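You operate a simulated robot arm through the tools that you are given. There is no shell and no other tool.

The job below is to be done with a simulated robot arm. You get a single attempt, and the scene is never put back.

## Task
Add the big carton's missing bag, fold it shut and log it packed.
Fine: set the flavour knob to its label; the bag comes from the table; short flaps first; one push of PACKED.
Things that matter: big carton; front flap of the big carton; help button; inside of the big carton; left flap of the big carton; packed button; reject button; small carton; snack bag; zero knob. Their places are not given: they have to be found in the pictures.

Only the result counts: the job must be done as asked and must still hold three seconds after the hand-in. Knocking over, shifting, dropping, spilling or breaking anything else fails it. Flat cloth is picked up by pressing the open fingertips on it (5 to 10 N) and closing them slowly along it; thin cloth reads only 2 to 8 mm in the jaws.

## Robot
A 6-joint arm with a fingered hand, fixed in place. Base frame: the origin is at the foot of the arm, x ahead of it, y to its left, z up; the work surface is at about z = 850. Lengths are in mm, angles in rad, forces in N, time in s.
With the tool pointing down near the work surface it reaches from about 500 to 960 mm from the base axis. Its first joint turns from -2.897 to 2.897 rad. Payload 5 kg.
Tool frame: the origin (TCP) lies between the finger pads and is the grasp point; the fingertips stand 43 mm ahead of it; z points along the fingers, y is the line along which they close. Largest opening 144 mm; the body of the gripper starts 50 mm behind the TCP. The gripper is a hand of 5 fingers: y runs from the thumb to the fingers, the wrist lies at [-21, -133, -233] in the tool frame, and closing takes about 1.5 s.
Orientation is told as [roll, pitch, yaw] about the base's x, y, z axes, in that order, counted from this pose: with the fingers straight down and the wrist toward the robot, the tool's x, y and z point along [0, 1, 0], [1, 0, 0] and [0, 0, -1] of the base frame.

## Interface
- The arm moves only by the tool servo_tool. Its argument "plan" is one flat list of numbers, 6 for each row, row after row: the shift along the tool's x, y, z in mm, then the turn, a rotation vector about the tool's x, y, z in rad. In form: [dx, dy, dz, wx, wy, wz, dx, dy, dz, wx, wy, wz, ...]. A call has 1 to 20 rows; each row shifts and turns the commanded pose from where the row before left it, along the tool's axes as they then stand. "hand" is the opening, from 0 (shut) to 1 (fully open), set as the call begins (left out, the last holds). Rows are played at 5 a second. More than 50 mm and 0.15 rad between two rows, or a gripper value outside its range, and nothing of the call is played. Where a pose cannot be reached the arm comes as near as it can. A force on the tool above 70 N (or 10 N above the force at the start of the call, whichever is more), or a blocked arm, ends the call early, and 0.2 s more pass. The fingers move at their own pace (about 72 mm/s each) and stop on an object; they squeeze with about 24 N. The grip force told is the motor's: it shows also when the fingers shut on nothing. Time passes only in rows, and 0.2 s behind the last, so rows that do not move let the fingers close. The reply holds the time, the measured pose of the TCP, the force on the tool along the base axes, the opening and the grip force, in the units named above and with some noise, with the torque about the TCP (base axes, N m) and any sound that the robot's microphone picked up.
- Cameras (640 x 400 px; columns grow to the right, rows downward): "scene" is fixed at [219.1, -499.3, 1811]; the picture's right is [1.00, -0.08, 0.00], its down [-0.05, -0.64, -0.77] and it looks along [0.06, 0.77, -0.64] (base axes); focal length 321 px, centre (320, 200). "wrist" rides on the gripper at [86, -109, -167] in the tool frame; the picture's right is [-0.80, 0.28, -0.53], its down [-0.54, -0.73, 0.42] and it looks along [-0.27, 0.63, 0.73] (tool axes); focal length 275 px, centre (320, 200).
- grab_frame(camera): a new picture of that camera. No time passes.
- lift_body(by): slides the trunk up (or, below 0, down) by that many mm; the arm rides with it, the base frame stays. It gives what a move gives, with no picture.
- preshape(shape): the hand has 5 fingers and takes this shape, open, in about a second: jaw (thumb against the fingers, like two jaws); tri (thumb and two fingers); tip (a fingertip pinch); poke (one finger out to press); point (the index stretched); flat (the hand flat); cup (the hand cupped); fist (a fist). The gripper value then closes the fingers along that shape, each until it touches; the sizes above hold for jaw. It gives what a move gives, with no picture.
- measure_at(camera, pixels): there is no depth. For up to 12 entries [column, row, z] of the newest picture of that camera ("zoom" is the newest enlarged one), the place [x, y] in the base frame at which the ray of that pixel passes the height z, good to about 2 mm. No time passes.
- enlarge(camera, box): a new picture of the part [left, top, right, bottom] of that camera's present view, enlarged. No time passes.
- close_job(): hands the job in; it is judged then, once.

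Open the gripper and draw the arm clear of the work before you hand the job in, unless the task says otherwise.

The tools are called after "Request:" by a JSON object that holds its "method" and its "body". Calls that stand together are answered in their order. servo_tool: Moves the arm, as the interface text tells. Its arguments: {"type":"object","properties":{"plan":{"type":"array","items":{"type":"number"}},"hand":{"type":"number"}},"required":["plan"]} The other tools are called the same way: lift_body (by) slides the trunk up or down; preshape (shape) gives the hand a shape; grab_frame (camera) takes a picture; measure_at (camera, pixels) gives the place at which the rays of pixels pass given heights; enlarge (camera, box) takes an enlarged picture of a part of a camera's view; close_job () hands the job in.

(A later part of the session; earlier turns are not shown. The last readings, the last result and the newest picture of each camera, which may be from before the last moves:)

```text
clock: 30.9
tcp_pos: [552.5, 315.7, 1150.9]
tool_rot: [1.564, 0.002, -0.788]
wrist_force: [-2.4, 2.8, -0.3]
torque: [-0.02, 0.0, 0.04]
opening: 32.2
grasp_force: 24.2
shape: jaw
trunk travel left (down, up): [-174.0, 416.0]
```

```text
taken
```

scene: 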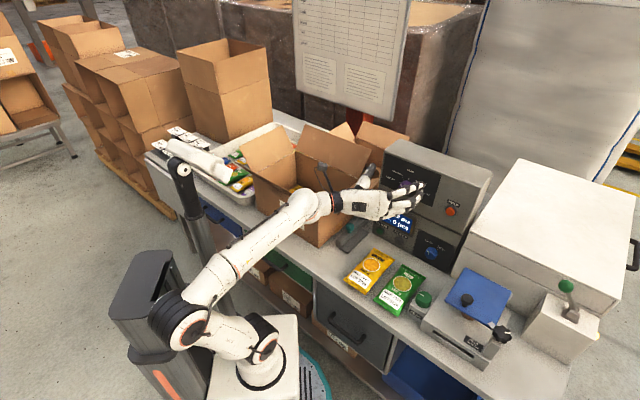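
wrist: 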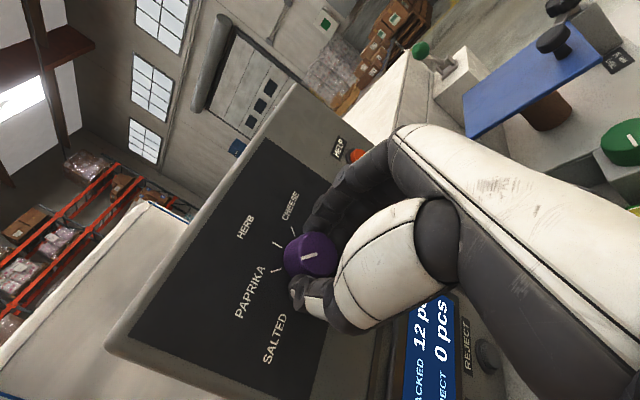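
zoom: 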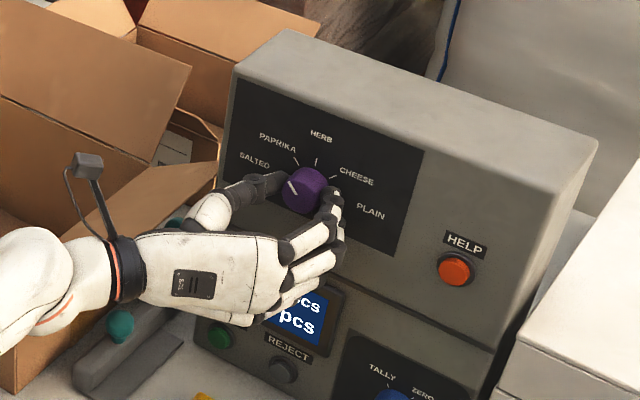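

The knob is gripped (32 mm, 24 N). I turn it clockwise (+z) by about 0.48 rad and check.

Request:
{"method": "servo_tool", "body": {"plan": [0, 0, 0, 0, 0, 0.08, 0, 0, 0, 0, 0, 0.08, 0, 0, 0, 0, 0, 0.08, 0, 0, 0, 0, 0, 0.08, 0, 0, 0, 0, 0, 0.08, 0, 0, 0, 0, 0, 0.08]}}

Request:
{"method": "grab_frame", "body": {"camera": "wrist"}}

Request:
{"method": "enlarge", "body": {"camera": "scene", "box": [340, 130, 480, 250]}}

```text
clock: 32.3
tcp_pos: [552.7, 316.9, 1150.6]
tool_rot: [1.564, 0.484, -0.789]
wrist_force: [-0.2, 5.0, 7.0]
torque: [0.13, -0.18, 0.1]
opening: 31.7
grasp_force: 23.9
shape: jaw
trunk travel left (down, up): [-174.0, 416.0]
```

```text
taken
```

wrist: 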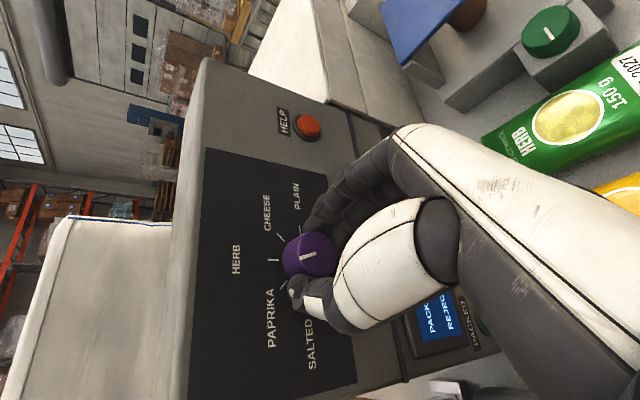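

```text
3.33 times, centred on (410, 190) of scene
```

zoom: 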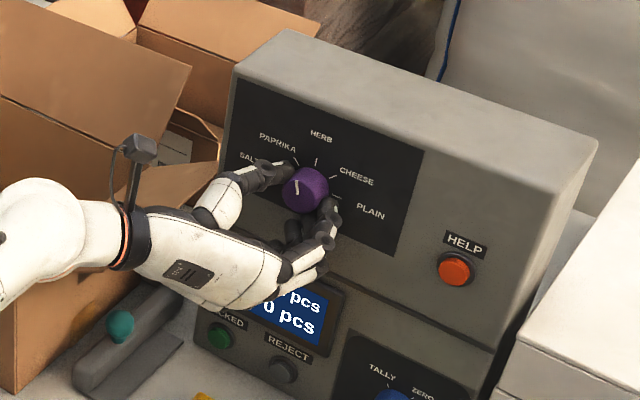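

The knob turned along with the hand (pointer now between PAPRIKA and HERB). I continue another 0.56 rad.

Request:
{"method": "servo_tool", "body": {"plan": [0, 0, 0, 0, 0, 0.08, 0, 0, 0, 0, 0, 0.08, 0, 0, 0, 0, 0, 0.08, 0, 0, 0, 0, 0, 0.08, 0, 0, 0, 0, 0, 0.08, 0, 0, 0, 0, 0, 0.08, 0, 0, 0, 0, 0, 0.08]}}

Request:
{"method": "grab_frame", "body": {"camera": "wrist"}}

Request:
{"method": "enlarge", "body": {"camera": "scene", "box": [340, 130, 480, 250]}}

```text
clock: 33.9
tcp_pos: [551.5, 316.6, 1151.9]
tool_rot: [1.564, 1.043, -0.793]
wrist_force: [-0.7, 6.1, 14.3]
torque: [0.3, -0.38, 0.17]
opening: 31.6
grasp_force: 23.8
shape: jaw
trunk travel left (down, up): [-174.0, 416.0]
```

```text
taken
```

wrist: 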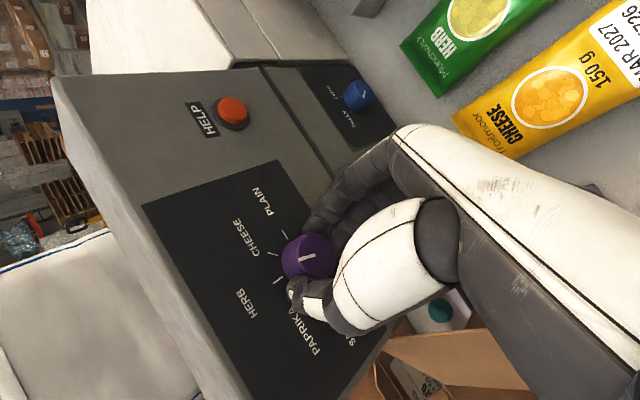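

```text
3.33 times, centred on (410, 190) of scene
```

zoom: 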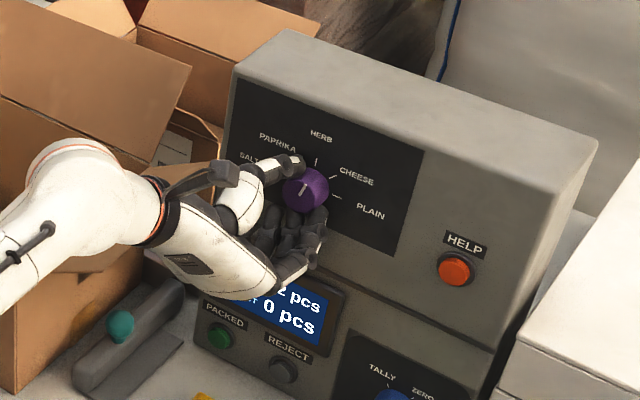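

Working well (turn 1.04 rad of 1.57). I continue with 0.53 rad more, slowly.

Request:
{"method": "servo_tool", "body": {"plan": [0, 0, 0, 0, 0, 0.08, 0, 0, 0, 0, 0, 0.08, 0, 0, 0, 0, 0, 0.08, 0, 0, 0, 0, 0, 0.08, 0, 0, 0, 0, 0, 0.08, 0, 0, 0, 0, 0, 0.08, 0, 0, 0, 0, 0, 0.05]}}

Request:
{"method": "enlarge", "body": {"camera": "wrist", "box": [200, 150, 380, 330]}}

Request:
{"method": "enlarge", "body": {"camera": "scene", "box": [370, 150, 450, 220]}}

```text
clock: 35.5
tcp_pos: [553.2, 314.6, 1151.5]
tool_rot: [-0.418, 1.566, -2.777]
wrist_force: [5.6, 2.6, 17.5]
torque: [0.41, -0.53, -0.09]
opening: 31.3
grasp_force: 24.1
shape: jaw
trunk travel left (down, up): [-174.0, 416.0]
```

```text
2.22 times, centred on (290, 240) of wrist
```

zoom: 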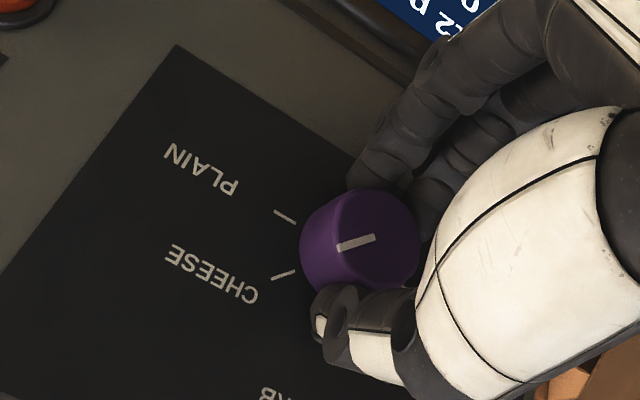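

```text
5.71 times, centred on (410, 185) of scene
```

zoom: 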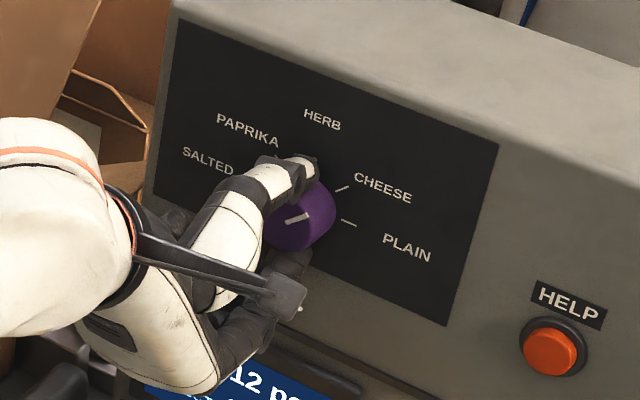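

In the scene zoom the pointer (287,222)-(309,213) is parallel to the CHEESE tick. I release by partly opening, then back off a little.

Request:
{"method": "servo_tool", "body": {"plan": [0, 0, 0, 0, 0, 0, 0, 0, 0, 0, 0, 0, 0, 0, 0, 0, 0, 0, 0, 0, 0, 0, 0, 0], "hand": 0.55}}

Request:
{"method": "servo_tool", "body": {"plan": [0, 0, -25, 0, 0, 0, 0, 0, -25, 0, 0, 0, 0, 0, -20, 0, 0, 0]}}

Request:
{"method": "enlarge", "body": {"camera": "wrist", "box": [160, 200, 340, 350]}}

Request:
{"method": "enlarge", "body": {"camera": "scene", "box": [370, 150, 450, 220]}}

```text
clock: 36.5
tcp_pos: [552.9, 315.7, 1150.1]
tool_rot: [-0.211, 1.563, -2.567]
wrist_force: [0.0, -0.8, 0.0]
torque: [0.01, 0.0, 0.0]
opening: 78.8
grasp_force: 0.0
shape: jaw
trunk travel left (down, up): [-174.0, 416.0]
```

```text
clock: 37.3
tcp_pos: [504.7, 264.9, 1150.7]
tool_rot: [-0.167, 1.566, -2.525]
wrist_force: [1.0, 0.5, 0.4]
torque: [0.0, 0.01, -0.02]
opening: 79.0
grasp_force: 0.1
shape: jaw
trunk travel left (down, up): [-174.0, 416.0]
```

```text
2.67 times, centred on (250, 275) of wrist
```

zoom: 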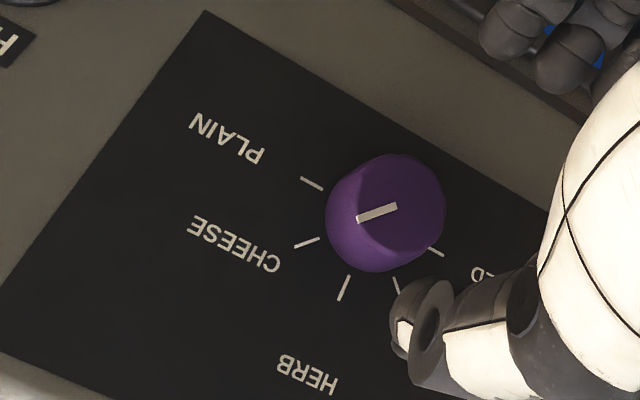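

```text
5.71 times, centred on (410, 185) of scene
```

zoom: 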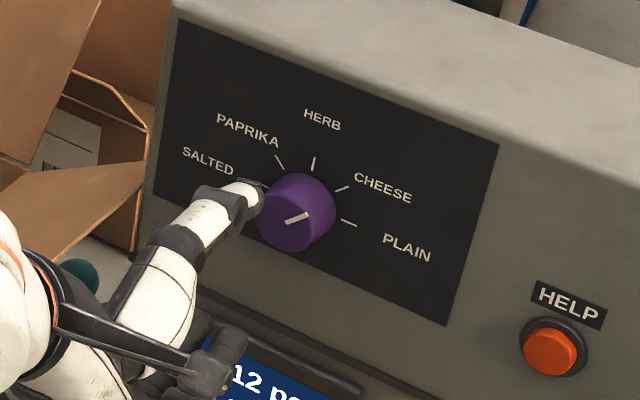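

The knob is on CHEESE. I now raise the trunk to get free space for reorienting the hand to point downward.

Request:
{"method": "lift_body", "body": {"by": 260}}

Request:
{"method": "servo_tool", "body": {"plan": [0, 0, 0, 0, 0, -0.143, 0, 0, 0, 0, 0, -0.143, 0, 0, 0, 0, 0, -0.143, 0, 0, 0, 0, 0, -0.143, 0, 0, 0, 0, 0, -0.143, 0, 0, 0, 0, 0, -0.143, 0, 0, 0, 0, 0, -0.143, 0, 0, 0, 0, 0, -0.143, 0, 0, 0, 0, 0, -0.143, 0, 0, 0, 0, 0, -0.143, 0, 0, 0, 0, 0, -0.141], "hand": 1}}

Request:
{"method": "servo_tool", "body": {"plan": [0, 0, 0, 0, -0.143, 0, 0, 0, 0, 0, -0.143, 0, 0, 0, 0, 0, -0.143, 0, 0, 0, 0, 0, -0.143, 0, 0, 0, 0, 0, -0.143, 0, 0, 0, 0, 0, -0.143, 0, 0, 0, 0, 0, -0.143, 0, 0, 0, 0, 0, -0.143, 0, 0, 0, 0, 0, -0.143, 0, 0, 0, 0, 0, -0.143, 0, 0, 0, 0, 0, -0.141, 0]}}

Request:
{"method": "grab_frame", "body": {"camera": "scene"}}

Request:
{"method": "grab_frame", "body": {"camera": "wrist"}}

```text
clock: 39.9
tcp_pos: [503.4, 265.6, 1410.3]
tool_rot: [-0.158, 1.566, -2.515]
wrist_force: [-0.3, -0.1, 0.0]
torque: [0.04, -0.01, -0.02]
opening: 78.9
grasp_force: 0.0
shape: jaw
trunk travel left (down, up): [-434.0, 156.0]
```

```text
clock: 42.3
tcp_pos: [503.0, 266.1, 1411.0]
tool_rot: [1.566, -0.001, -0.787]
wrist_force: [0.7, -0.1, -0.1]
torque: [-0.03, 0.03, -0.03]
opening: 143.4
grasp_force: 0.0
shape: jaw
trunk travel left (down, up): [-434.0, 156.0]
```

```text
clock: 44.7
tcp_pos: [498.6, 249.6, 1384.6]
tool_rot: [0.0, -0.003, -0.785]
wrist_force: [-0.9, -0.1, 0.0]
torque: [0.06, 0.0, 0.03]
opening: 143.9
grasp_force: 0.1
shape: jaw
out of reach, approached as far as the arm can: row 11
trunk travel left (down, up): [-434.0, 156.0]
```

```text
taken
```

scene: 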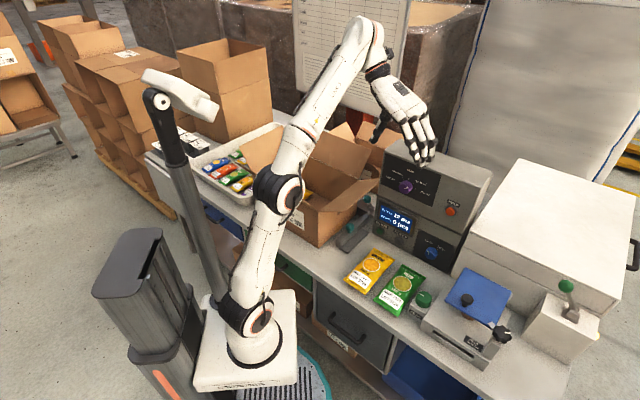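

```text
taken
```

wrist: 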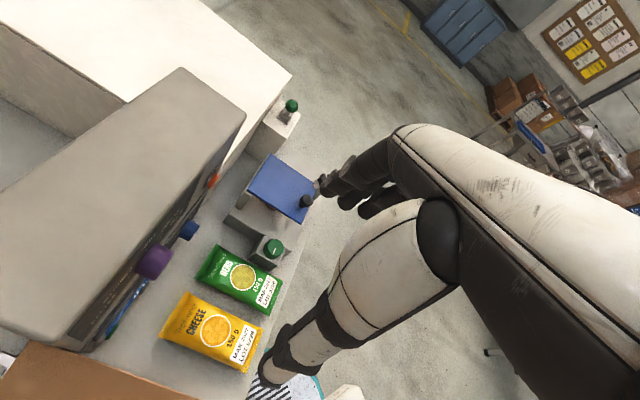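

The hand points down with y along u. I check where the bent right flap now lies before descending.

Request:
{"method": "enlarge", "body": {"camera": "scene", "box": [240, 110, 400, 250]}}

Request:
{"method": "measure_at", "body": {"camera": "wrist", "pixels": [[32, 341, 1040], [32, 341, 1080], [190, 399, 1040], [190, 399, 1080], [187, 292, 860], [274, 318, 860], [158, 340, 860], [248, 372, 860], [211, 332, 875], [195, 278, 860]]}}

```text
2.86 times, centred on (320, 180) of scene
```

zoom: 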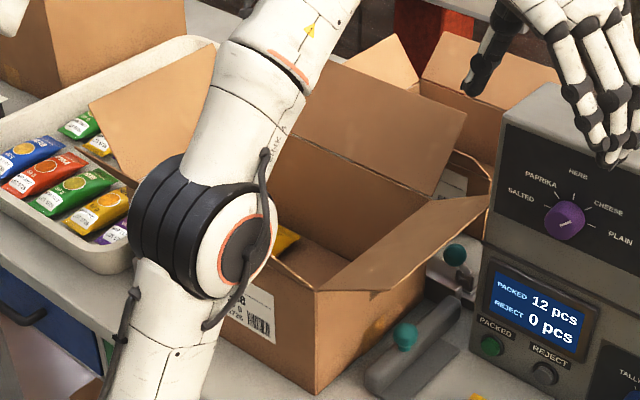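

```text
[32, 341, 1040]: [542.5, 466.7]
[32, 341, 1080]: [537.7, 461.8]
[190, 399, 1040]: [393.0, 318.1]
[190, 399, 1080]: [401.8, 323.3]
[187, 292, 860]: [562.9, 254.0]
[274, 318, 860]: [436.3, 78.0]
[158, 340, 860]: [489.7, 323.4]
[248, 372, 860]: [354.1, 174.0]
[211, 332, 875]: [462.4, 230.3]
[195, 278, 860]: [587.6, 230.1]
```

The right flap now leans out to u≈53 at z≈1085, so with the wrist on the left it would be touched. I rotate the hand by 180° (wrist on the right, over the green bag) at this height, moving 44 mm toward the front.

Request:
{"method": "servo_tool", "body": {"plan": [-22, 0, 0, 0, 0, 0, -22, 0, 0, 0, 0, 0, 0, 0, 0, 0, 0, -0.145, 0, 0, 0, 0, 0, -0.145, 0, 0, 0, 0, 0, -0.145, 0, 0, 0, 0, 0, -0.145, 0, 0, 0, 0, 0, -0.145, 0, 0, 0, 0, 0, -0.145, 0, 0, 0, 0, 0, -0.145, 0, 0, 0, 0, 0, -0.145, 0, 0, 0, 0, 0, -0.145, 0, 0, 0, 0, 0, -0.145, 0, 0, 0, 0, 0, -0.145, 0, 0, 0, 0, 0, -0.145, 0, 0, 0, 0, 0, -0.145, 0, 0, 0, 0, 0, -0.145, 0, 0, 0, 0, 0, -0.145, 0, 0, 0, 0, 0, -0.145, 0, 0, 0, 0, 0, -0.145, 0, 0, 0, 0, 0, -0.145]}}

Request:
{"method": "servo_tool", "body": {"plan": [0, 0, 0, 0, 0, -0.133, 0, 0, 0, 0, 0, -0.133, 0, 0, 0, 0, 0, -0.133, 0, 0, 0, 0, 0, -0.133]}}

Request:
{"method": "grab_frame", "body": {"camera": "scene"}}

```text
clock: 48.9
tcp_pos: [464.1, 221.6, 1377.2]
tool_rot: [-0.001, 0.001, 1.819]
wrist_force: [-1.1, 0.1, 0.2]
torque: [0.0, -0.11, 0.05]
opening: 143.9
grasp_force: 0.0
shape: jaw
out of reach, approached as far as the arm can: row 20
trunk travel left (down, up): [-434.0, 156.0]
```

```text
clock: 49.9
tcp_pos: [426.4, 232.8, 1290.3]
tool_rot: [-0.002, -0.001, 2.288]
wrist_force: [-0.4, 0.4, -0.5]
torque: [-0.06, 0.0, 0.03]
opening: 143.8
grasp_force: 0.0
shape: jaw
out of reach, approached as far as the arm can: row 1, 2, 3, 4
trunk travel left (down, up): [-434.0, 156.0]
```

```text
taken
```

scene: 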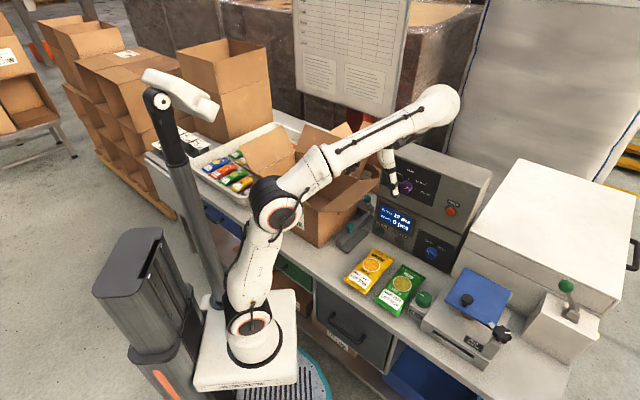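

At yaw ≈131° the arm is at its outer limit up here; lower it should fit. I move down 90 mm while shifting +u by 37 mm and +v by 19 mm, finishing the yaw.

Request:
{"method": "servo_tool", "body": {"plan": [-6, -13, 25, 0, 0, -0.035, -7, -12, 25, 0, 0, -0.033, -6, -12, 25, 0, 0, 0, 0, 0, 15, 0, 0, 0]}}

```text
clock: 50.9
tcp_pos: [465.0, 220.7, 1198.8]
tool_rot: [0.001, 0.001, 2.353]
wrist_force: [0.3, 0.2, 0.7]
torque: [0.04, 0.06, -0.01]
opening: 143.6
grasp_force: 0.1
shape: jaw
out of reach, approached as far as the arm can: row 2
trunk travel left (down, up): [-434.0, 156.0]
```

Exactly over the bag centre (u=173, v=485), yaw 2.353. I look with the wrist camera.

Request:
{"method": "grab_frame", "body": {"camera": "wrist"}}

Request:
{"method": "grab_frame", "body": {"camera": "scene"}}

```text
taken
```

wrist: 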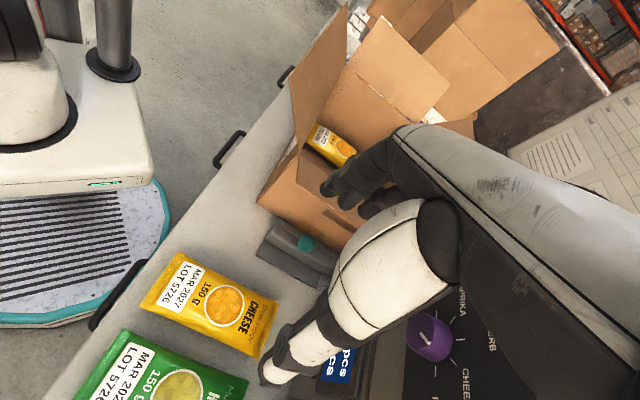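

```text
taken
```

scene: 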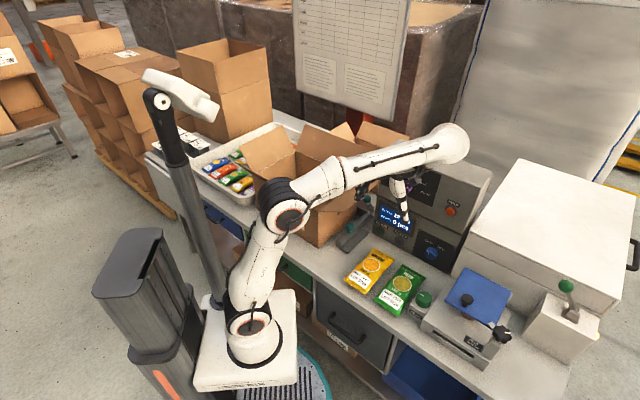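

The tool axis meets the table at about (220,306), matching the bag centre (215,304), and elbow/forearm are clear of the carton. I lower the trunk by 230 mm.

Request:
{"method": "lift_body", "body": {"by": -230}}

Request:
{"method": "grab_frame", "body": {"camera": "wrist"}}

Request:
{"method": "enlarge", "body": {"camera": "scene", "box": [310, 150, 500, 320]}}

```text
clock: 53.4
tcp_pos: [463.5, 221.1, 968.6]
tool_rot: [0.0, 0.0, 2.352]
wrist_force: [0.9, 0.1, -0.5]
torque: [-0.01, 0.01, -0.01]
opening: 143.6
grasp_force: 0.0
shape: jaw
trunk travel left (down, up): [-204.0, 386.0]
```

```text
taken
```

wrist: 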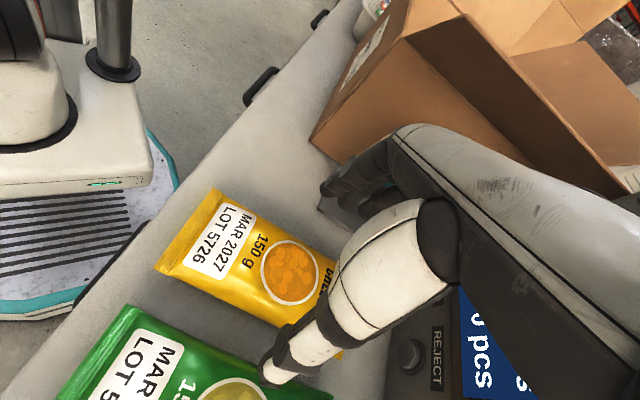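

```text
2.35 times, centred on (405, 235) of scene
```

zoom: 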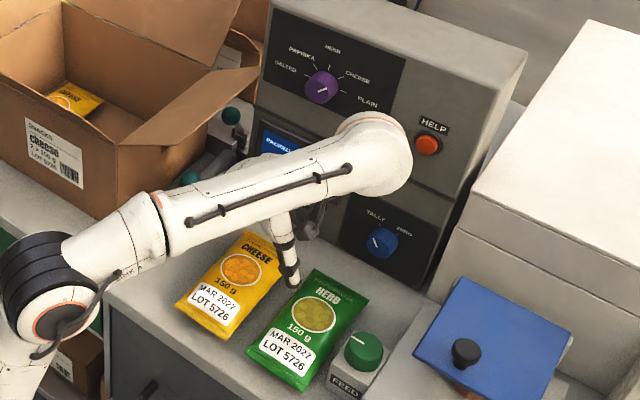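

The thumb would come close to the green bag, so I narrow the opening to about 119 mm before descending, shift +u by 3 mm and lower to z≈898.

Request:
{"method": "servo_tool", "body": {"plan": [0, -3, 0, 0, 0, 0, 0, 0, 0, 0, 0, 0, 0, 0, 20, 0, 0, 0, 0, 0, 15, 0, 0, 0], "hand": 0.83}}

Request:
{"method": "grab_frame", "body": {"camera": "wrist"}}

Request:
{"method": "enlarge", "body": {"camera": "scene", "box": [340, 210, 460, 320]}}

```text
clock: 54.4
tcp_pos: [466.2, 220.4, 933.8]
tool_rot: [0.0, 0.0, 2.351]
wrist_force: [0.2, -0.6, 0.4]
torque: [0.02, -0.02, 0.03]
opening: 120.0
grasp_force: 0.1
shape: jaw
trunk travel left (down, up): [-204.0, 386.0]
```

```text
taken
```

wrist: 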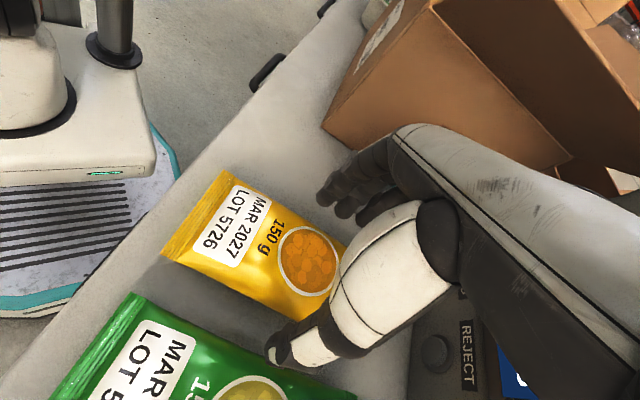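

```text
3.64 times, centred on (400, 265) of scene
```

zoom: 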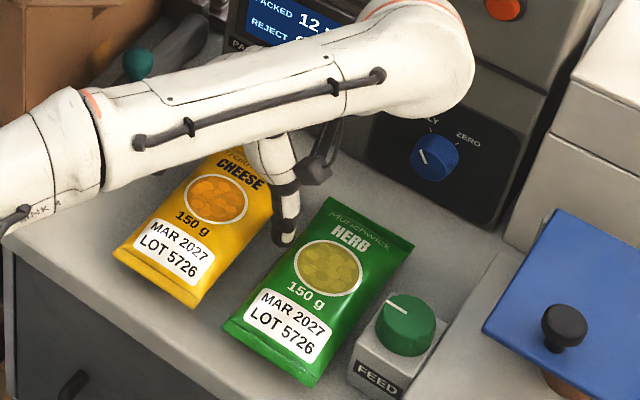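

The thumb tip (scene 390,277) seems to be in the gap. I measure its place at z≈891 and the bag edges.

Request:
{"method": "measure_at", "body": {"camera": "scene", "pixels": [[390.4, 277, 891], [387.5, 272, 891], [393, 275, 891], [376, 292, 855], [391, 263, 855], [384, 277, 855], [390, 292, 855], [397, 281, 855]]}}

Request:
{"method": "measure_at", "body": {"camera": "wrist", "pixels": [[275, 362, 891], [290, 330, 855], [240, 282, 860], [300, 320, 860], [260, 325, 855], [200, 312, 855], [325, 205, 891], [280, 200, 860], [335, 240, 860]]}}

```text
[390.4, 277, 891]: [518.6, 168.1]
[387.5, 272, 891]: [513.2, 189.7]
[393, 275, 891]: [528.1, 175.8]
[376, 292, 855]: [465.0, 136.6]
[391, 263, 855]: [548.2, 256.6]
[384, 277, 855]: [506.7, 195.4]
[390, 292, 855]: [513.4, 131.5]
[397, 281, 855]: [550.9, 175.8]
```

```text
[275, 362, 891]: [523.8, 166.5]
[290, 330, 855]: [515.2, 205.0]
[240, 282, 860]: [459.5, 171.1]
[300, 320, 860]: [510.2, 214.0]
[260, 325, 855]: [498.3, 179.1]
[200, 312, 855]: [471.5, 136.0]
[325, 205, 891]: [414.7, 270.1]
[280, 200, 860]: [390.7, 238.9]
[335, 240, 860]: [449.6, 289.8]
```

The gap between bags spans u≈220–267 and the thumb sits inside it. I shift 6 mm toward -u, open slightly to 125 mm, and descend to z≈898 watching the force.

Request:
{"method": "servo_tool", "body": {"plan": [0, 6, 0, 0, 0, 0, 0, 0, 12, 0, 0, 0, 0, 0, 12, 0, 0, 0, 0, 0, 11, 0, 0, 0], "hand": 0.87}}

Request:
{"method": "grab_frame", "body": {"camera": "wrist"}}

Request:
{"method": "enlarge", "body": {"camera": "scene", "box": [340, 210, 460, 320]}}

```text
clock: 55.4
tcp_pos: [462.2, 224.1, 897.9]
tool_rot: [-0.001, -0.002, 2.354]
wrist_force: [0.8, 0.1, -0.2]
torque: [0.0, 0.0, 0.01]
opening: 125.2
grasp_force: 0.1
shape: jaw
trunk travel left (down, up): [-204.0, 386.0]
```

```text
taken
```

wrist: 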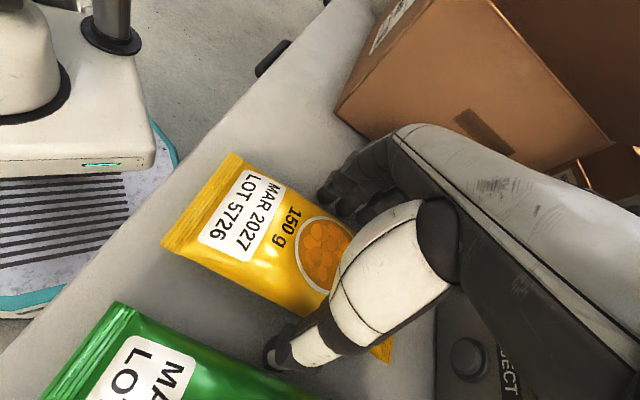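

```text
3.64 times, centred on (400, 265) of scene
```

zoom: 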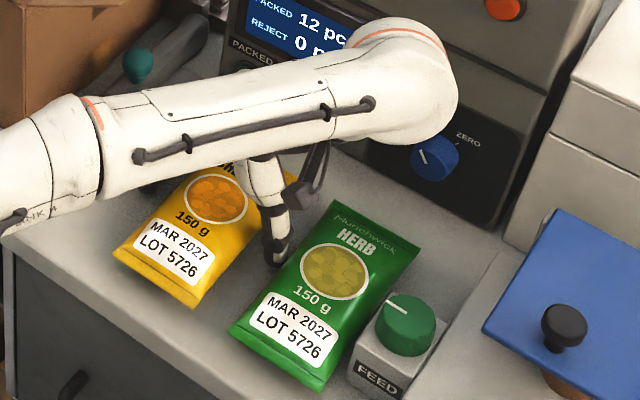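

The thumb seems to have nudged the green bag by several mm; closing moves it away from it. I close on the yellow bag now.

Request:
{"method": "servo_tool", "body": {"plan": [0, 0, 0, 0, 0, 0, 0, 0, 0, 0, 0, 0, 0, 0, 0, 0, 0, 0, 0, 0, 0, 0, 0, 0, 0, 0, 0, 0, 0, 0, 0, 0, 0, 0, 0, 0, 0, 0, 0, 0, 0, 0, 0, 0, 0, 0, 0, 0], "hand": 0.3}}

Request:
{"method": "grab_frame", "body": {"camera": "wrist"}}

Request:
{"method": "enlarge", "body": {"camera": "scene", "box": [340, 210, 460, 320]}}

```text
clock: 57.2
tcp_pos: [463.2, 224.4, 899.4]
tool_rot: [0.0, -0.002, 2.354]
wrist_force: [0.4, 0.3, 0.1]
torque: [-0.04, -0.01, -0.01]
opening: 86.4
grasp_force: 23.5
shape: jaw
trunk travel left (down, up): [-204.0, 386.0]
```

```text
taken
```

wrist: 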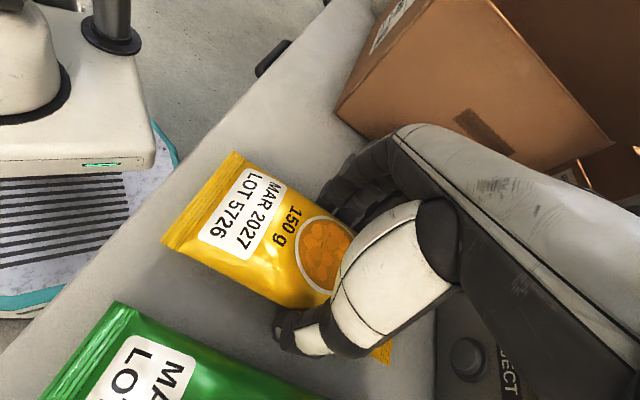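

```text
3.64 times, centred on (400, 265) of scene
```

zoom: 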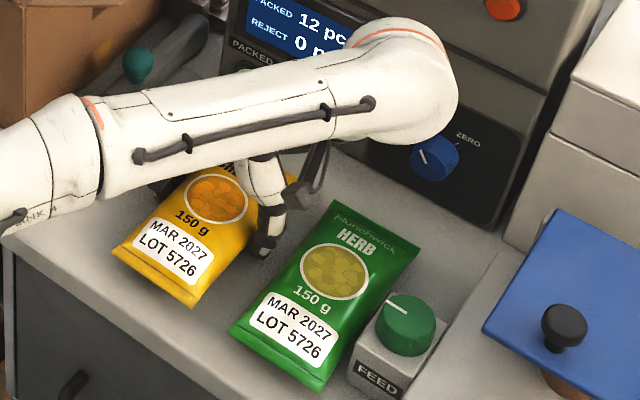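

Bag gripped at 86 mm with 24 N. I lift slowly with the trunk and check.

Request:
{"method": "lift_body", "body": {"by": 60}}

Request:
{"method": "enlarge", "body": {"camera": "scene", "box": [340, 190, 480, 320]}}

Request:
{"method": "grab_frame", "body": {"camera": "wrist"}}

```text
clock: 58.2
tcp_pos: [463.2, 224.8, 959.3]
tool_rot: [0.002, 0.001, 2.353]
wrist_force: [-0.2, 0.2, -1.6]
torque: [0.01, 0.0, 0.01]
opening: 86.3
grasp_force: 24.3
shape: jaw
trunk travel left (down, up): [-264.0, 326.0]
```

```text
3.08 times, centred on (410, 255) of scene
```

zoom: 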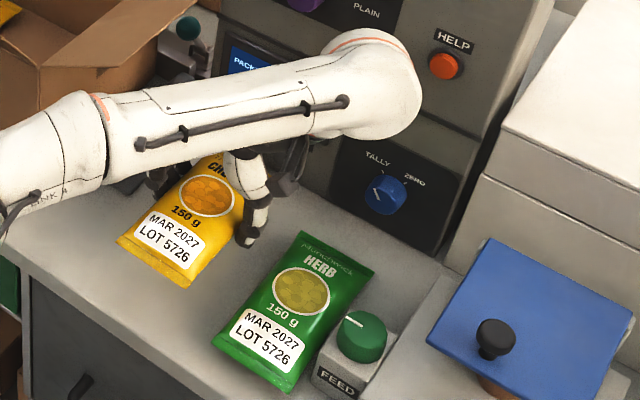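

```text
taken
```

wrist: 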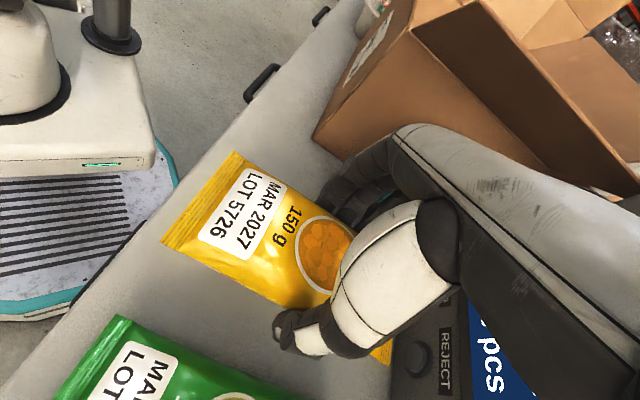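

The bag hangs rigidly in the hand, weight about 1.6 N. I raise the trunk further to carry height.

Request:
{"method": "lift_body", "body": {"by": 320}}

Request:
{"method": "grab_frame", "body": {"camera": "wrist"}}

Request:
{"method": "grab_frame", "body": {"camera": "scene"}}

```text
clock: 61.3
tcp_pos: [463.0, 223.8, 1279.5]
tool_rot: [0.001, -0.001, 2.354]
wrist_force: [0.0, 0.9, -1.2]
torque: [0.03, -0.01, -0.03]
opening: 86.3
grasp_force: 24.1
shape: jaw
trunk travel left (down, up): [-584.0, 6.0]
```

```text
taken
```

wrist: 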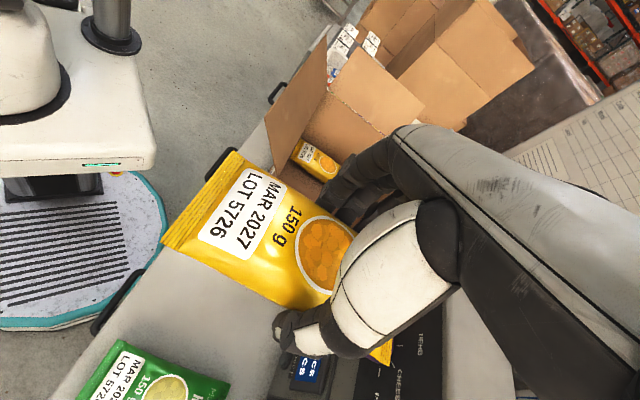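

```text
taken
```

scene: 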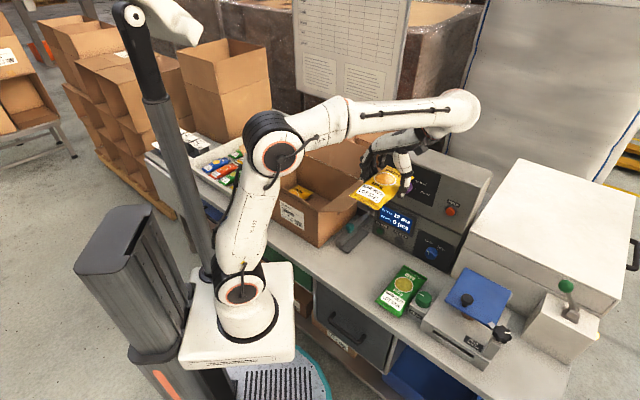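

Clear of everything, I rotate the hand back 180° to yaw -45° so that the wrist will be over the carton's left half when placing.

Request:
{"method": "servo_tool", "body": {"plan": [0, 0, 0, 0, 0, 0.145, 0, 0, 0, 0, 0, 0.145, 0, 0, 0, 0, 0, 0.145, 0, 0, 0, 0, 0, 0.145, 0, 0, 0, 0, 0, 0.145, 0, 0, 0, 0, 0, 0.145, 0, 0, 0, 0, 0, 0.145, 0, 0, 0, 0, 0, 0.145, 0, 0, 0, 0, 0, 0.145, 0, 0, 0, 0, 0, 0.145, 0, 0, 0, 0, 0, 0.145, 0, 0, 0, 0, 0, 0.145, 0, 0, 0, 0, 0, 0.145, 0, 0, 0, 0, 0, 0.145, 0, 0, 0, 0, 0, 0.145, 0, 0, 0, 0, 0, 0.145, 0, 0, 0, 0, 0, 0.145, 0, 0, 0, 0, 0, 0.145, 0, 0, 0, 0, 0, 0.145, 0, 0, 0, 0, 0, 0.145]}}

Request:
{"method": "servo_tool", "body": {"plan": [0, 0, 0, 0, 0, 0.12, 0, 0, 0, 0, 0, 0.119]}}

Request:
{"method": "grab_frame", "body": {"camera": "scene"}}

```text
clock: 65.5
tcp_pos: [462.4, 224.0, 1279.3]
tool_rot: [0.0, 0.0, -0.552]
wrist_force: [0.0, 0.3, -1.0]
torque: [-0.01, -0.01, -0.02]
opening: 86.2
grasp_force: 23.7
shape: jaw
trunk travel left (down, up): [-584.0, 6.0]
```

```text
clock: 66.1
tcp_pos: [462.7, 222.8, 1278.9]
tool_rot: [-0.002, -0.001, -0.789]
wrist_force: [0.1, -0.5, -1.5]
torque: [-0.02, 0.0, -0.06]
opening: 86.3
grasp_force: 24.1
shape: jaw
trunk travel left (down, up): [-584.0, 6.0]
```

```text
taken
```

scene: 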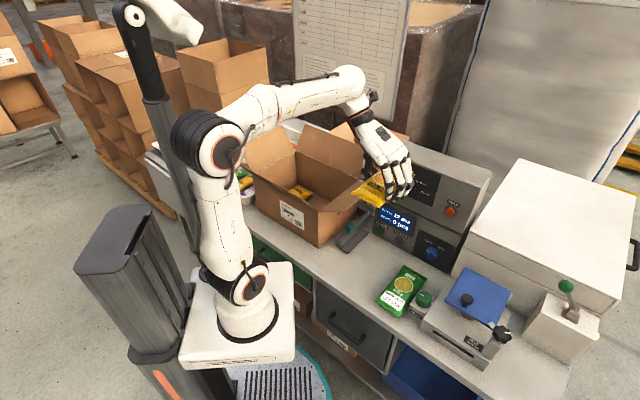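

Yaw is -0.789 with the bag held. I carry it over the carton: target u=-160, v=596, at the present height.

Request:
{"method": "servo_tool", "body": {"plan": [13.9, -41.2, 0, 0, 0, 0, 13.9, -41.2, 0, 0, 0, 0, 13.9, -41.2, 0, 0, 0, 0, 13.9, -41.2, 0, 0, 0, 0, 13.9, -41.2, 0, 0, 0, 0, 13.9, -41.2, 0, 0, 0, 0, 13.9, -41.2, 0, 0, 0, 0, 13.9, -41.2, 0, 0, 0, 0]}}

Request:
{"method": "grab_frame", "body": {"camera": "scene"}}

Request:
{"method": "grab_frame", "body": {"camera": "wrist"}}

```text
clock: 67.9
tcp_pos: [310.3, 536.9, 1278.5]
tool_rot: [-0.002, 0.0, -0.787]
wrist_force: [0.6, 0.9, -1.5]
torque: [-0.07, -0.03, -0.03]
opening: 86.1
grasp_force: 23.5
shape: jaw
trunk travel left (down, up): [-584.0, 6.0]
```

```text
taken
```

scene: 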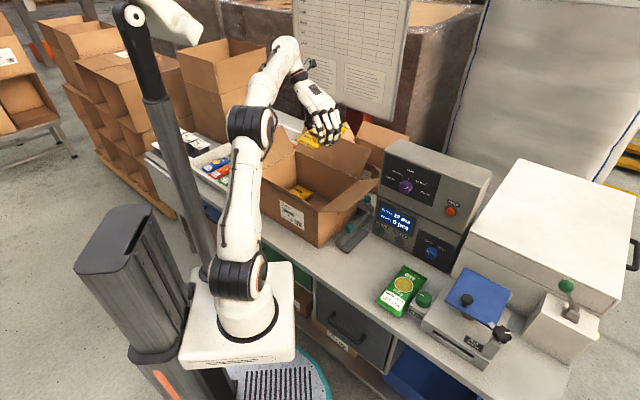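

```text
taken
```

wrist: 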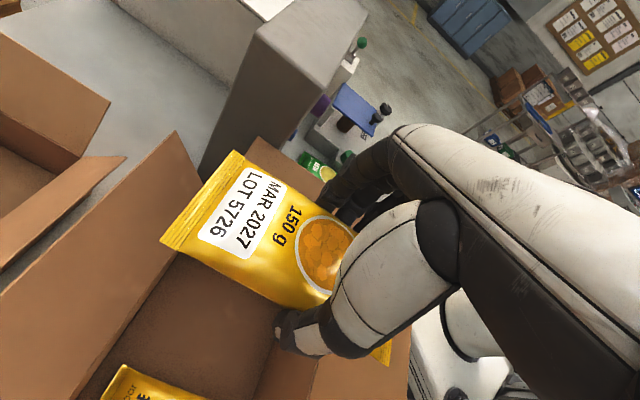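

Over the target (u=-160, v=599). I descend with the arm only (trunk stays high so the forearm comes from above and clears the front flap), first to z≈1060.

Request:
{"method": "servo_tool", "body": {"plan": [-3, 0, 36, 0, 0, 0, 0, 0, 36, 0, 0, 0, 0, 0, 36, 0, 0, 0, 0, 0, 36, 0, 0, 0, 0, 0, 36, 0, 0, 0, 0, 0, 36, 0, 0, 0]}}

Request:
{"method": "grab_frame", "body": {"camera": "scene"}}

Request:
{"method": "grab_frame", "body": {"camera": "wrist"}}

Request:
{"method": "enlarge", "body": {"camera": "scene", "box": [230, 90, 390, 250]}}

```text
clock: 69.3
tcp_pos: [305.8, 534.4, 1064.2]
tool_rot: [0.0, 0.0, -0.787]
wrist_force: [0.7, 1.8, -1.6]
torque: [-0.04, 0.0, -0.01]
opening: 86.0
grasp_force: 24.2
shape: jaw
trunk travel left (down, up): [-584.0, 6.0]
```

```text
taken
```

scene: 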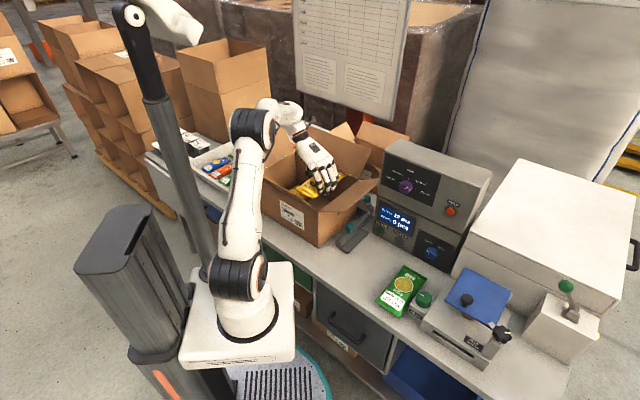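

```text
taken
```

wrist: 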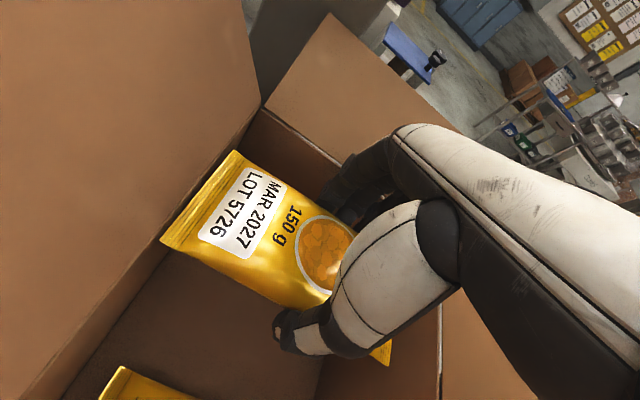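

```text
2.50 times, centred on (310, 170) of scene
```

zoom: 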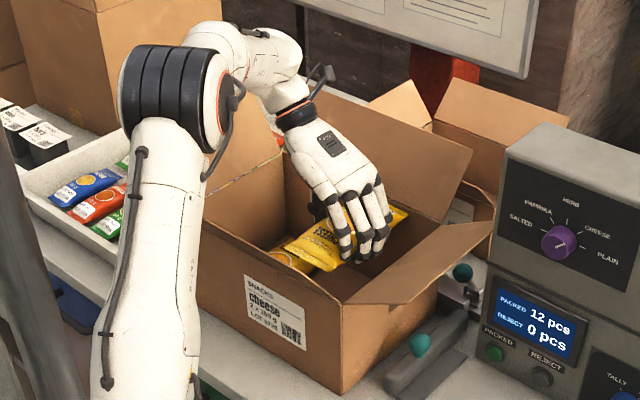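

The bag is between the walls. I continue down to z≈910 in gentle steps.

Request:
{"method": "servo_tool", "body": {"plan": [0, 0, 30, 0, 0, 0, 0, 0, 30, 0, 0, 0, 0, 0, 30, 0, 0, 0, 0, 0, 30, 0, 0, 0, 0, 0, 20, 0, 0, 0, 0, 0, 12, 0, 0, 0]}}

Request:
{"method": "grab_frame", "body": {"camera": "wrist"}}

Request:
{"method": "enlarge", "body": {"camera": "scene", "box": [230, 90, 390, 250]}}

```text
clock: 70.7
tcp_pos: [305.6, 533.2, 910.1]
tool_rot: [0.0, 0.0, -0.787]
wrist_force: [0.0, 1.1, -1.0]
torque: [-0.01, 0.02, 0.0]
opening: 85.8
grasp_force: 23.6
shape: jaw
trunk travel left (down, up): [-584.0, 6.0]
```

```text
taken
```

wrist: 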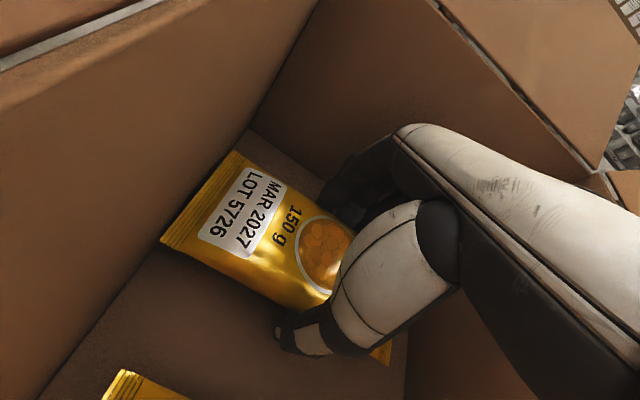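

```text
2.50 times, centred on (310, 170) of scene
```

zoom: 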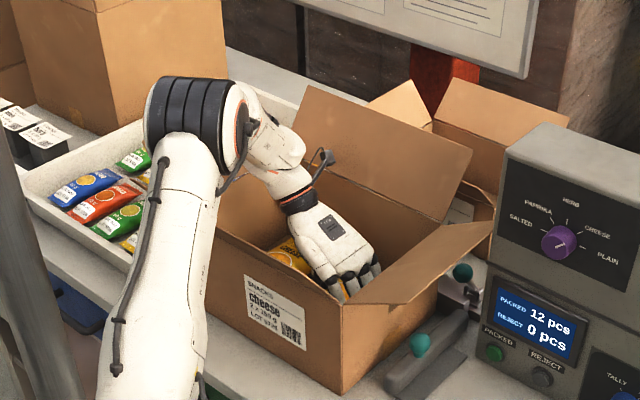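

Still hanging (−1 N). I lower 5 mm more and then open to about 108 mm to release.

Request:
{"method": "servo_tool", "body": {"plan": [0, 0, 3, 0, 0, 0, 0, 0, 2, 0, 0, 0]}}

Request:
{"method": "servo_tool", "body": {"plan": [0, 0, 0, 0, 0, 0, 0, 0, 0, 0, 0, 0, 0, 0, 0, 0, 0, 0, 0, 0, 0, 0, 0, 0], "hand": 0.76}}

Request:
{"method": "grab_frame", "body": {"camera": "wrist"}}

```text
clock: 71.3
tcp_pos: [306.2, 534.2, 905.2]
tool_rot: [-0.001, 0.0, -0.786]
wrist_force: [0.4, 0.2, -1.1]
torque: [-0.01, 0.02, -0.02]
opening: 85.7
grasp_force: 24.3
shape: jaw
trunk travel left (down, up): [-584.0, 6.0]
```

```text
clock: 72.3
tcp_pos: [304.3, 534.6, 905.7]
tool_rot: [0.001, 0.002, -0.786]
wrist_force: [-0.3, 0.7, 0.6]
torque: [0.01, 0.02, -0.01]
opening: 109.1
grasp_force: 0.0
shape: jaw
trunk travel left (down, up): [-584.0, 6.0]
```

```text
taken
```

wrist: 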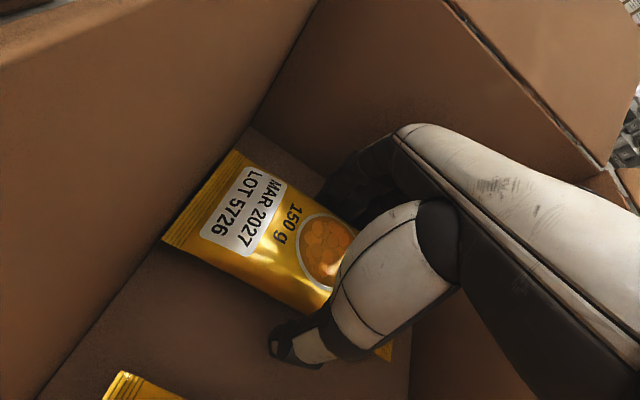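

Released; the bag lies on the carton floor. I raise the hand straight up out of the carton.

Request:
{"method": "servo_tool", "body": {"plan": [0, 0, -15, 0, 0, 0, 0, 0, -30, 0, 0, 0, 0, 0, -35, 0, 0, 0, 0, 0, -40, 0, 0, 0, 0, 0, -40, 0, 0, 0, 0, 0, -40, 0, 0, 0, 0, 0, -40, 0, 0, 0, 0, 0, -40, 0, 0, 0, 0, 0, -40, 0, 0, 0, 0, 0, -40, 0, 0, 0]}}

Request:
{"method": "grab_frame", "body": {"camera": "wrist"}}

Request:
{"method": "grab_frame", "body": {"camera": "scene"}}

```text
clock: 74.5
tcp_pos: [306.4, 533.7, 1267.3]
tool_rot: [-0.002, 0.0, -0.787]
wrist_force: [0.6, -0.5, -0.1]
torque: [0.0, -0.02, -0.02]
opening: 109.1
grasp_force: 0.2
shape: jaw
trunk travel left (down, up): [-584.0, 6.0]
```

```text
taken
```

wrist: 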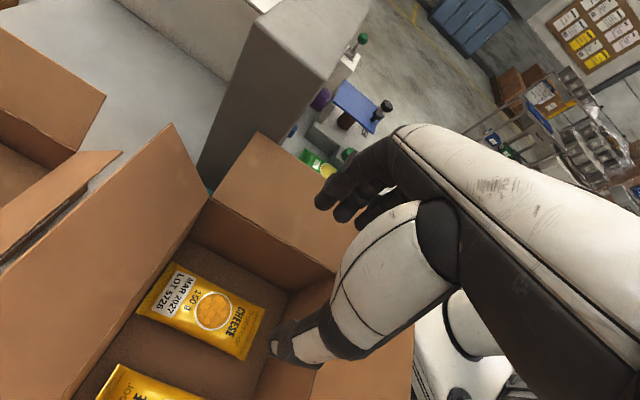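

```text
taken
```

scene: 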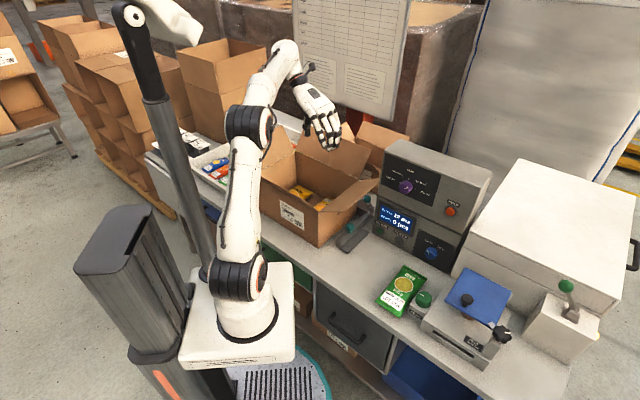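

The new bag lies flat next to the first. Now I need the flap geometry, so I enlarge both views and measure.

Request:
{"method": "enlarge", "body": {"camera": "scene", "box": [230, 110, 390, 250]}}

Request:
{"method": "enlarge", "body": {"camera": "wrist", "box": [0, 90, 380, 400]}}

```text
2.86 times, centred on (310, 180) of scene
```

zoom: 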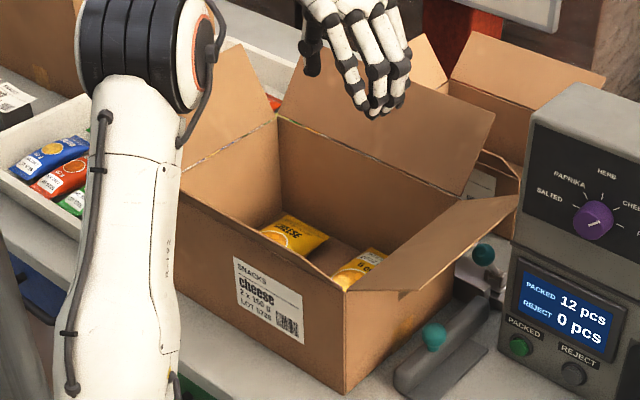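

```text
1.29 times, centred on (190, 245) of wrist
```

zoom: 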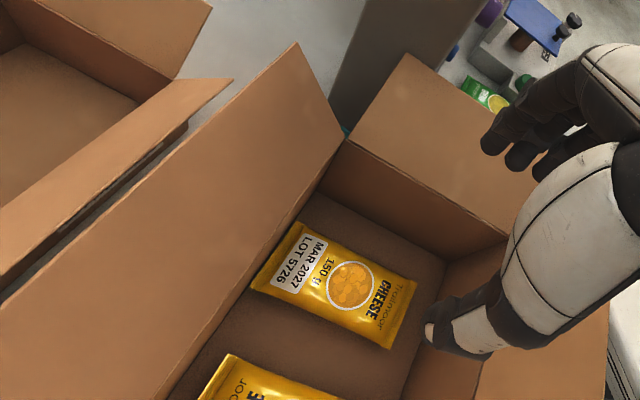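

Both bags lie flat inside. I measure flap corners in both cameras at candidate heights for triangulation.

Request:
{"method": "measure_at", "body": {"camera": "wrist", "pixels": [[170.6, 123.3, 1100], [170.6, 123.3, 1150], [210.9, 198.5, 1040], [257.4, 132.6, 1060], [257.4, 132.6, 1100], [335, 274.5, 1040], [121.8, 152, 1050], [121.8, 152, 1100]]}}

Request:
{"method": "measure_at", "body": {"camera": "scene", "pixels": [[370.8, 149.2, 1100], [370.8, 149.2, 1150], [359, 178.3, 1040], [378.9, 178.6, 1060], [378.9, 178.6, 1100], [318.7, 211.8, 1040], [379.2, 167.8, 1050], [379.2, 167.8, 1100], [303.7, 124.8, 1100], [303.7, 124.8, 1150], [295.3, 151, 1040], [338, 211.8, 1060]]}}

```text
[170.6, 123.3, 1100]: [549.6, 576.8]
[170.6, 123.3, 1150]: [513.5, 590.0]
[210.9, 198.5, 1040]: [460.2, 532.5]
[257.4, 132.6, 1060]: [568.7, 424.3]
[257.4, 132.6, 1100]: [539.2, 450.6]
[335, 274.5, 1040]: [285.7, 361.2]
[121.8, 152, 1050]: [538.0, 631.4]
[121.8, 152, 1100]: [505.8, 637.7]
```

```text
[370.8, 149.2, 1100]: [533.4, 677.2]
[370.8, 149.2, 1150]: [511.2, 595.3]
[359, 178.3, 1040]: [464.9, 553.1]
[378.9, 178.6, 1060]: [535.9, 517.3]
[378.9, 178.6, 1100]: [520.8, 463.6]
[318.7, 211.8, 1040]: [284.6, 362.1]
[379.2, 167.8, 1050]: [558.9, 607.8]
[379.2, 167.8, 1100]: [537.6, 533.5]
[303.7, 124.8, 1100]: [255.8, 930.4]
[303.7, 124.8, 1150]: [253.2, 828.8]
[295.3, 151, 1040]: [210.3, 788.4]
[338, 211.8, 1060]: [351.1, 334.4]
```

Geometry: carton top z≈1040, u from -409 to -55, v from 457 to 706; flaps ~125 mm long; right flap tip at (u=51, z=1106). I open the hand fully and move above the right flap's outer side with fingers outside of its tip.

Request:
{"method": "servo_tool", "body": {"plan": [-4, 41, 0, 0, 0, 0, -4, 41, 0, 0, 0, 0, -4, 41, 0, 0, 0, 0, -2, 43, 0, 0, 0, 0, 0, 0, 40, 0, 0, 0, 0, 0, 40, 0, 0, 0], "hand": 1}}

Request:
{"method": "grab_frame", "body": {"camera": "wrist"}}

Request:
{"method": "enlarge", "body": {"camera": "scene", "box": [270, 90, 430, 250]}}

```text
clock: 75.9
tcp_pos: [413.3, 406.8, 1186.8]
tool_rot: [0.001, -0.001, -0.787]
wrist_force: [-0.2, 0.2, -0.8]
torque: [0.04, -0.01, 0.01]
opening: 143.7
grasp_force: 0.1
shape: jaw
trunk travel left (down, up): [-584.0, 6.0]
```

```text
taken
```

wrist: 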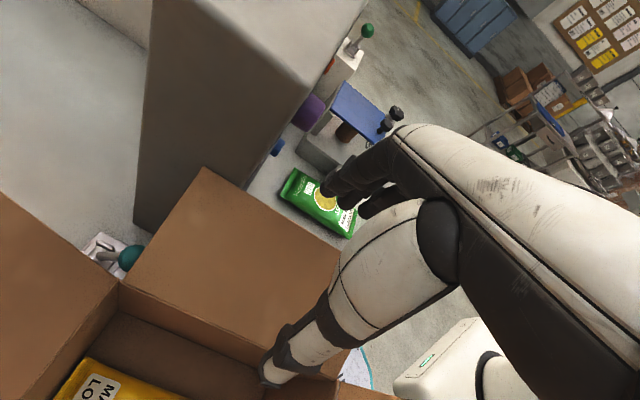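

```text
2.50 times, centred on (350, 170) of scene
```

zoom: 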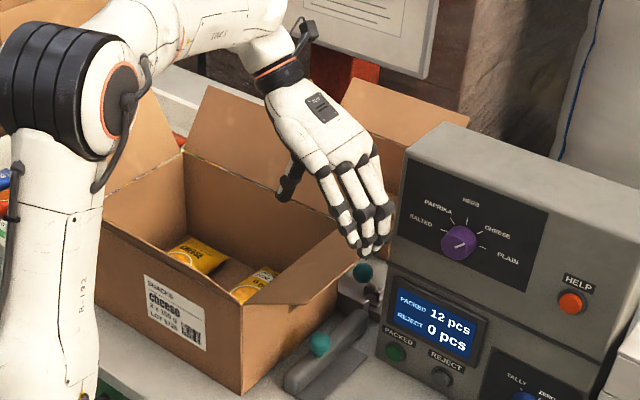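

Fingers appear just outside the flap tip (tip edge (205,168)-(340,250) in the wrist view). I measure that edge to confirm.

Request:
{"method": "measure_at", "body": {"camera": "wrist", "pixels": [[205, 168, 1090], [205, 168, 1110], [340, 250, 1090], [340, 250, 1110], [118, 283, 1040], [330, 385, 1040]]}}

Request:
{"method": "measure_at", "body": {"camera": "scene", "pixels": [[352, 195, 1110], [368, 190, 1144], [366, 183, 1144]]}}

```text
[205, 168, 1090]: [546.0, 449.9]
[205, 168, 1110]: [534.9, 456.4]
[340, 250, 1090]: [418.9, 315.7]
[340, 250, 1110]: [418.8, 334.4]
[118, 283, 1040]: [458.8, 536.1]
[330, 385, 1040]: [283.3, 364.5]
```

```text
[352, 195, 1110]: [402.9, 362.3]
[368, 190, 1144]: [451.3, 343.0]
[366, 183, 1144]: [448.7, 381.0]
```

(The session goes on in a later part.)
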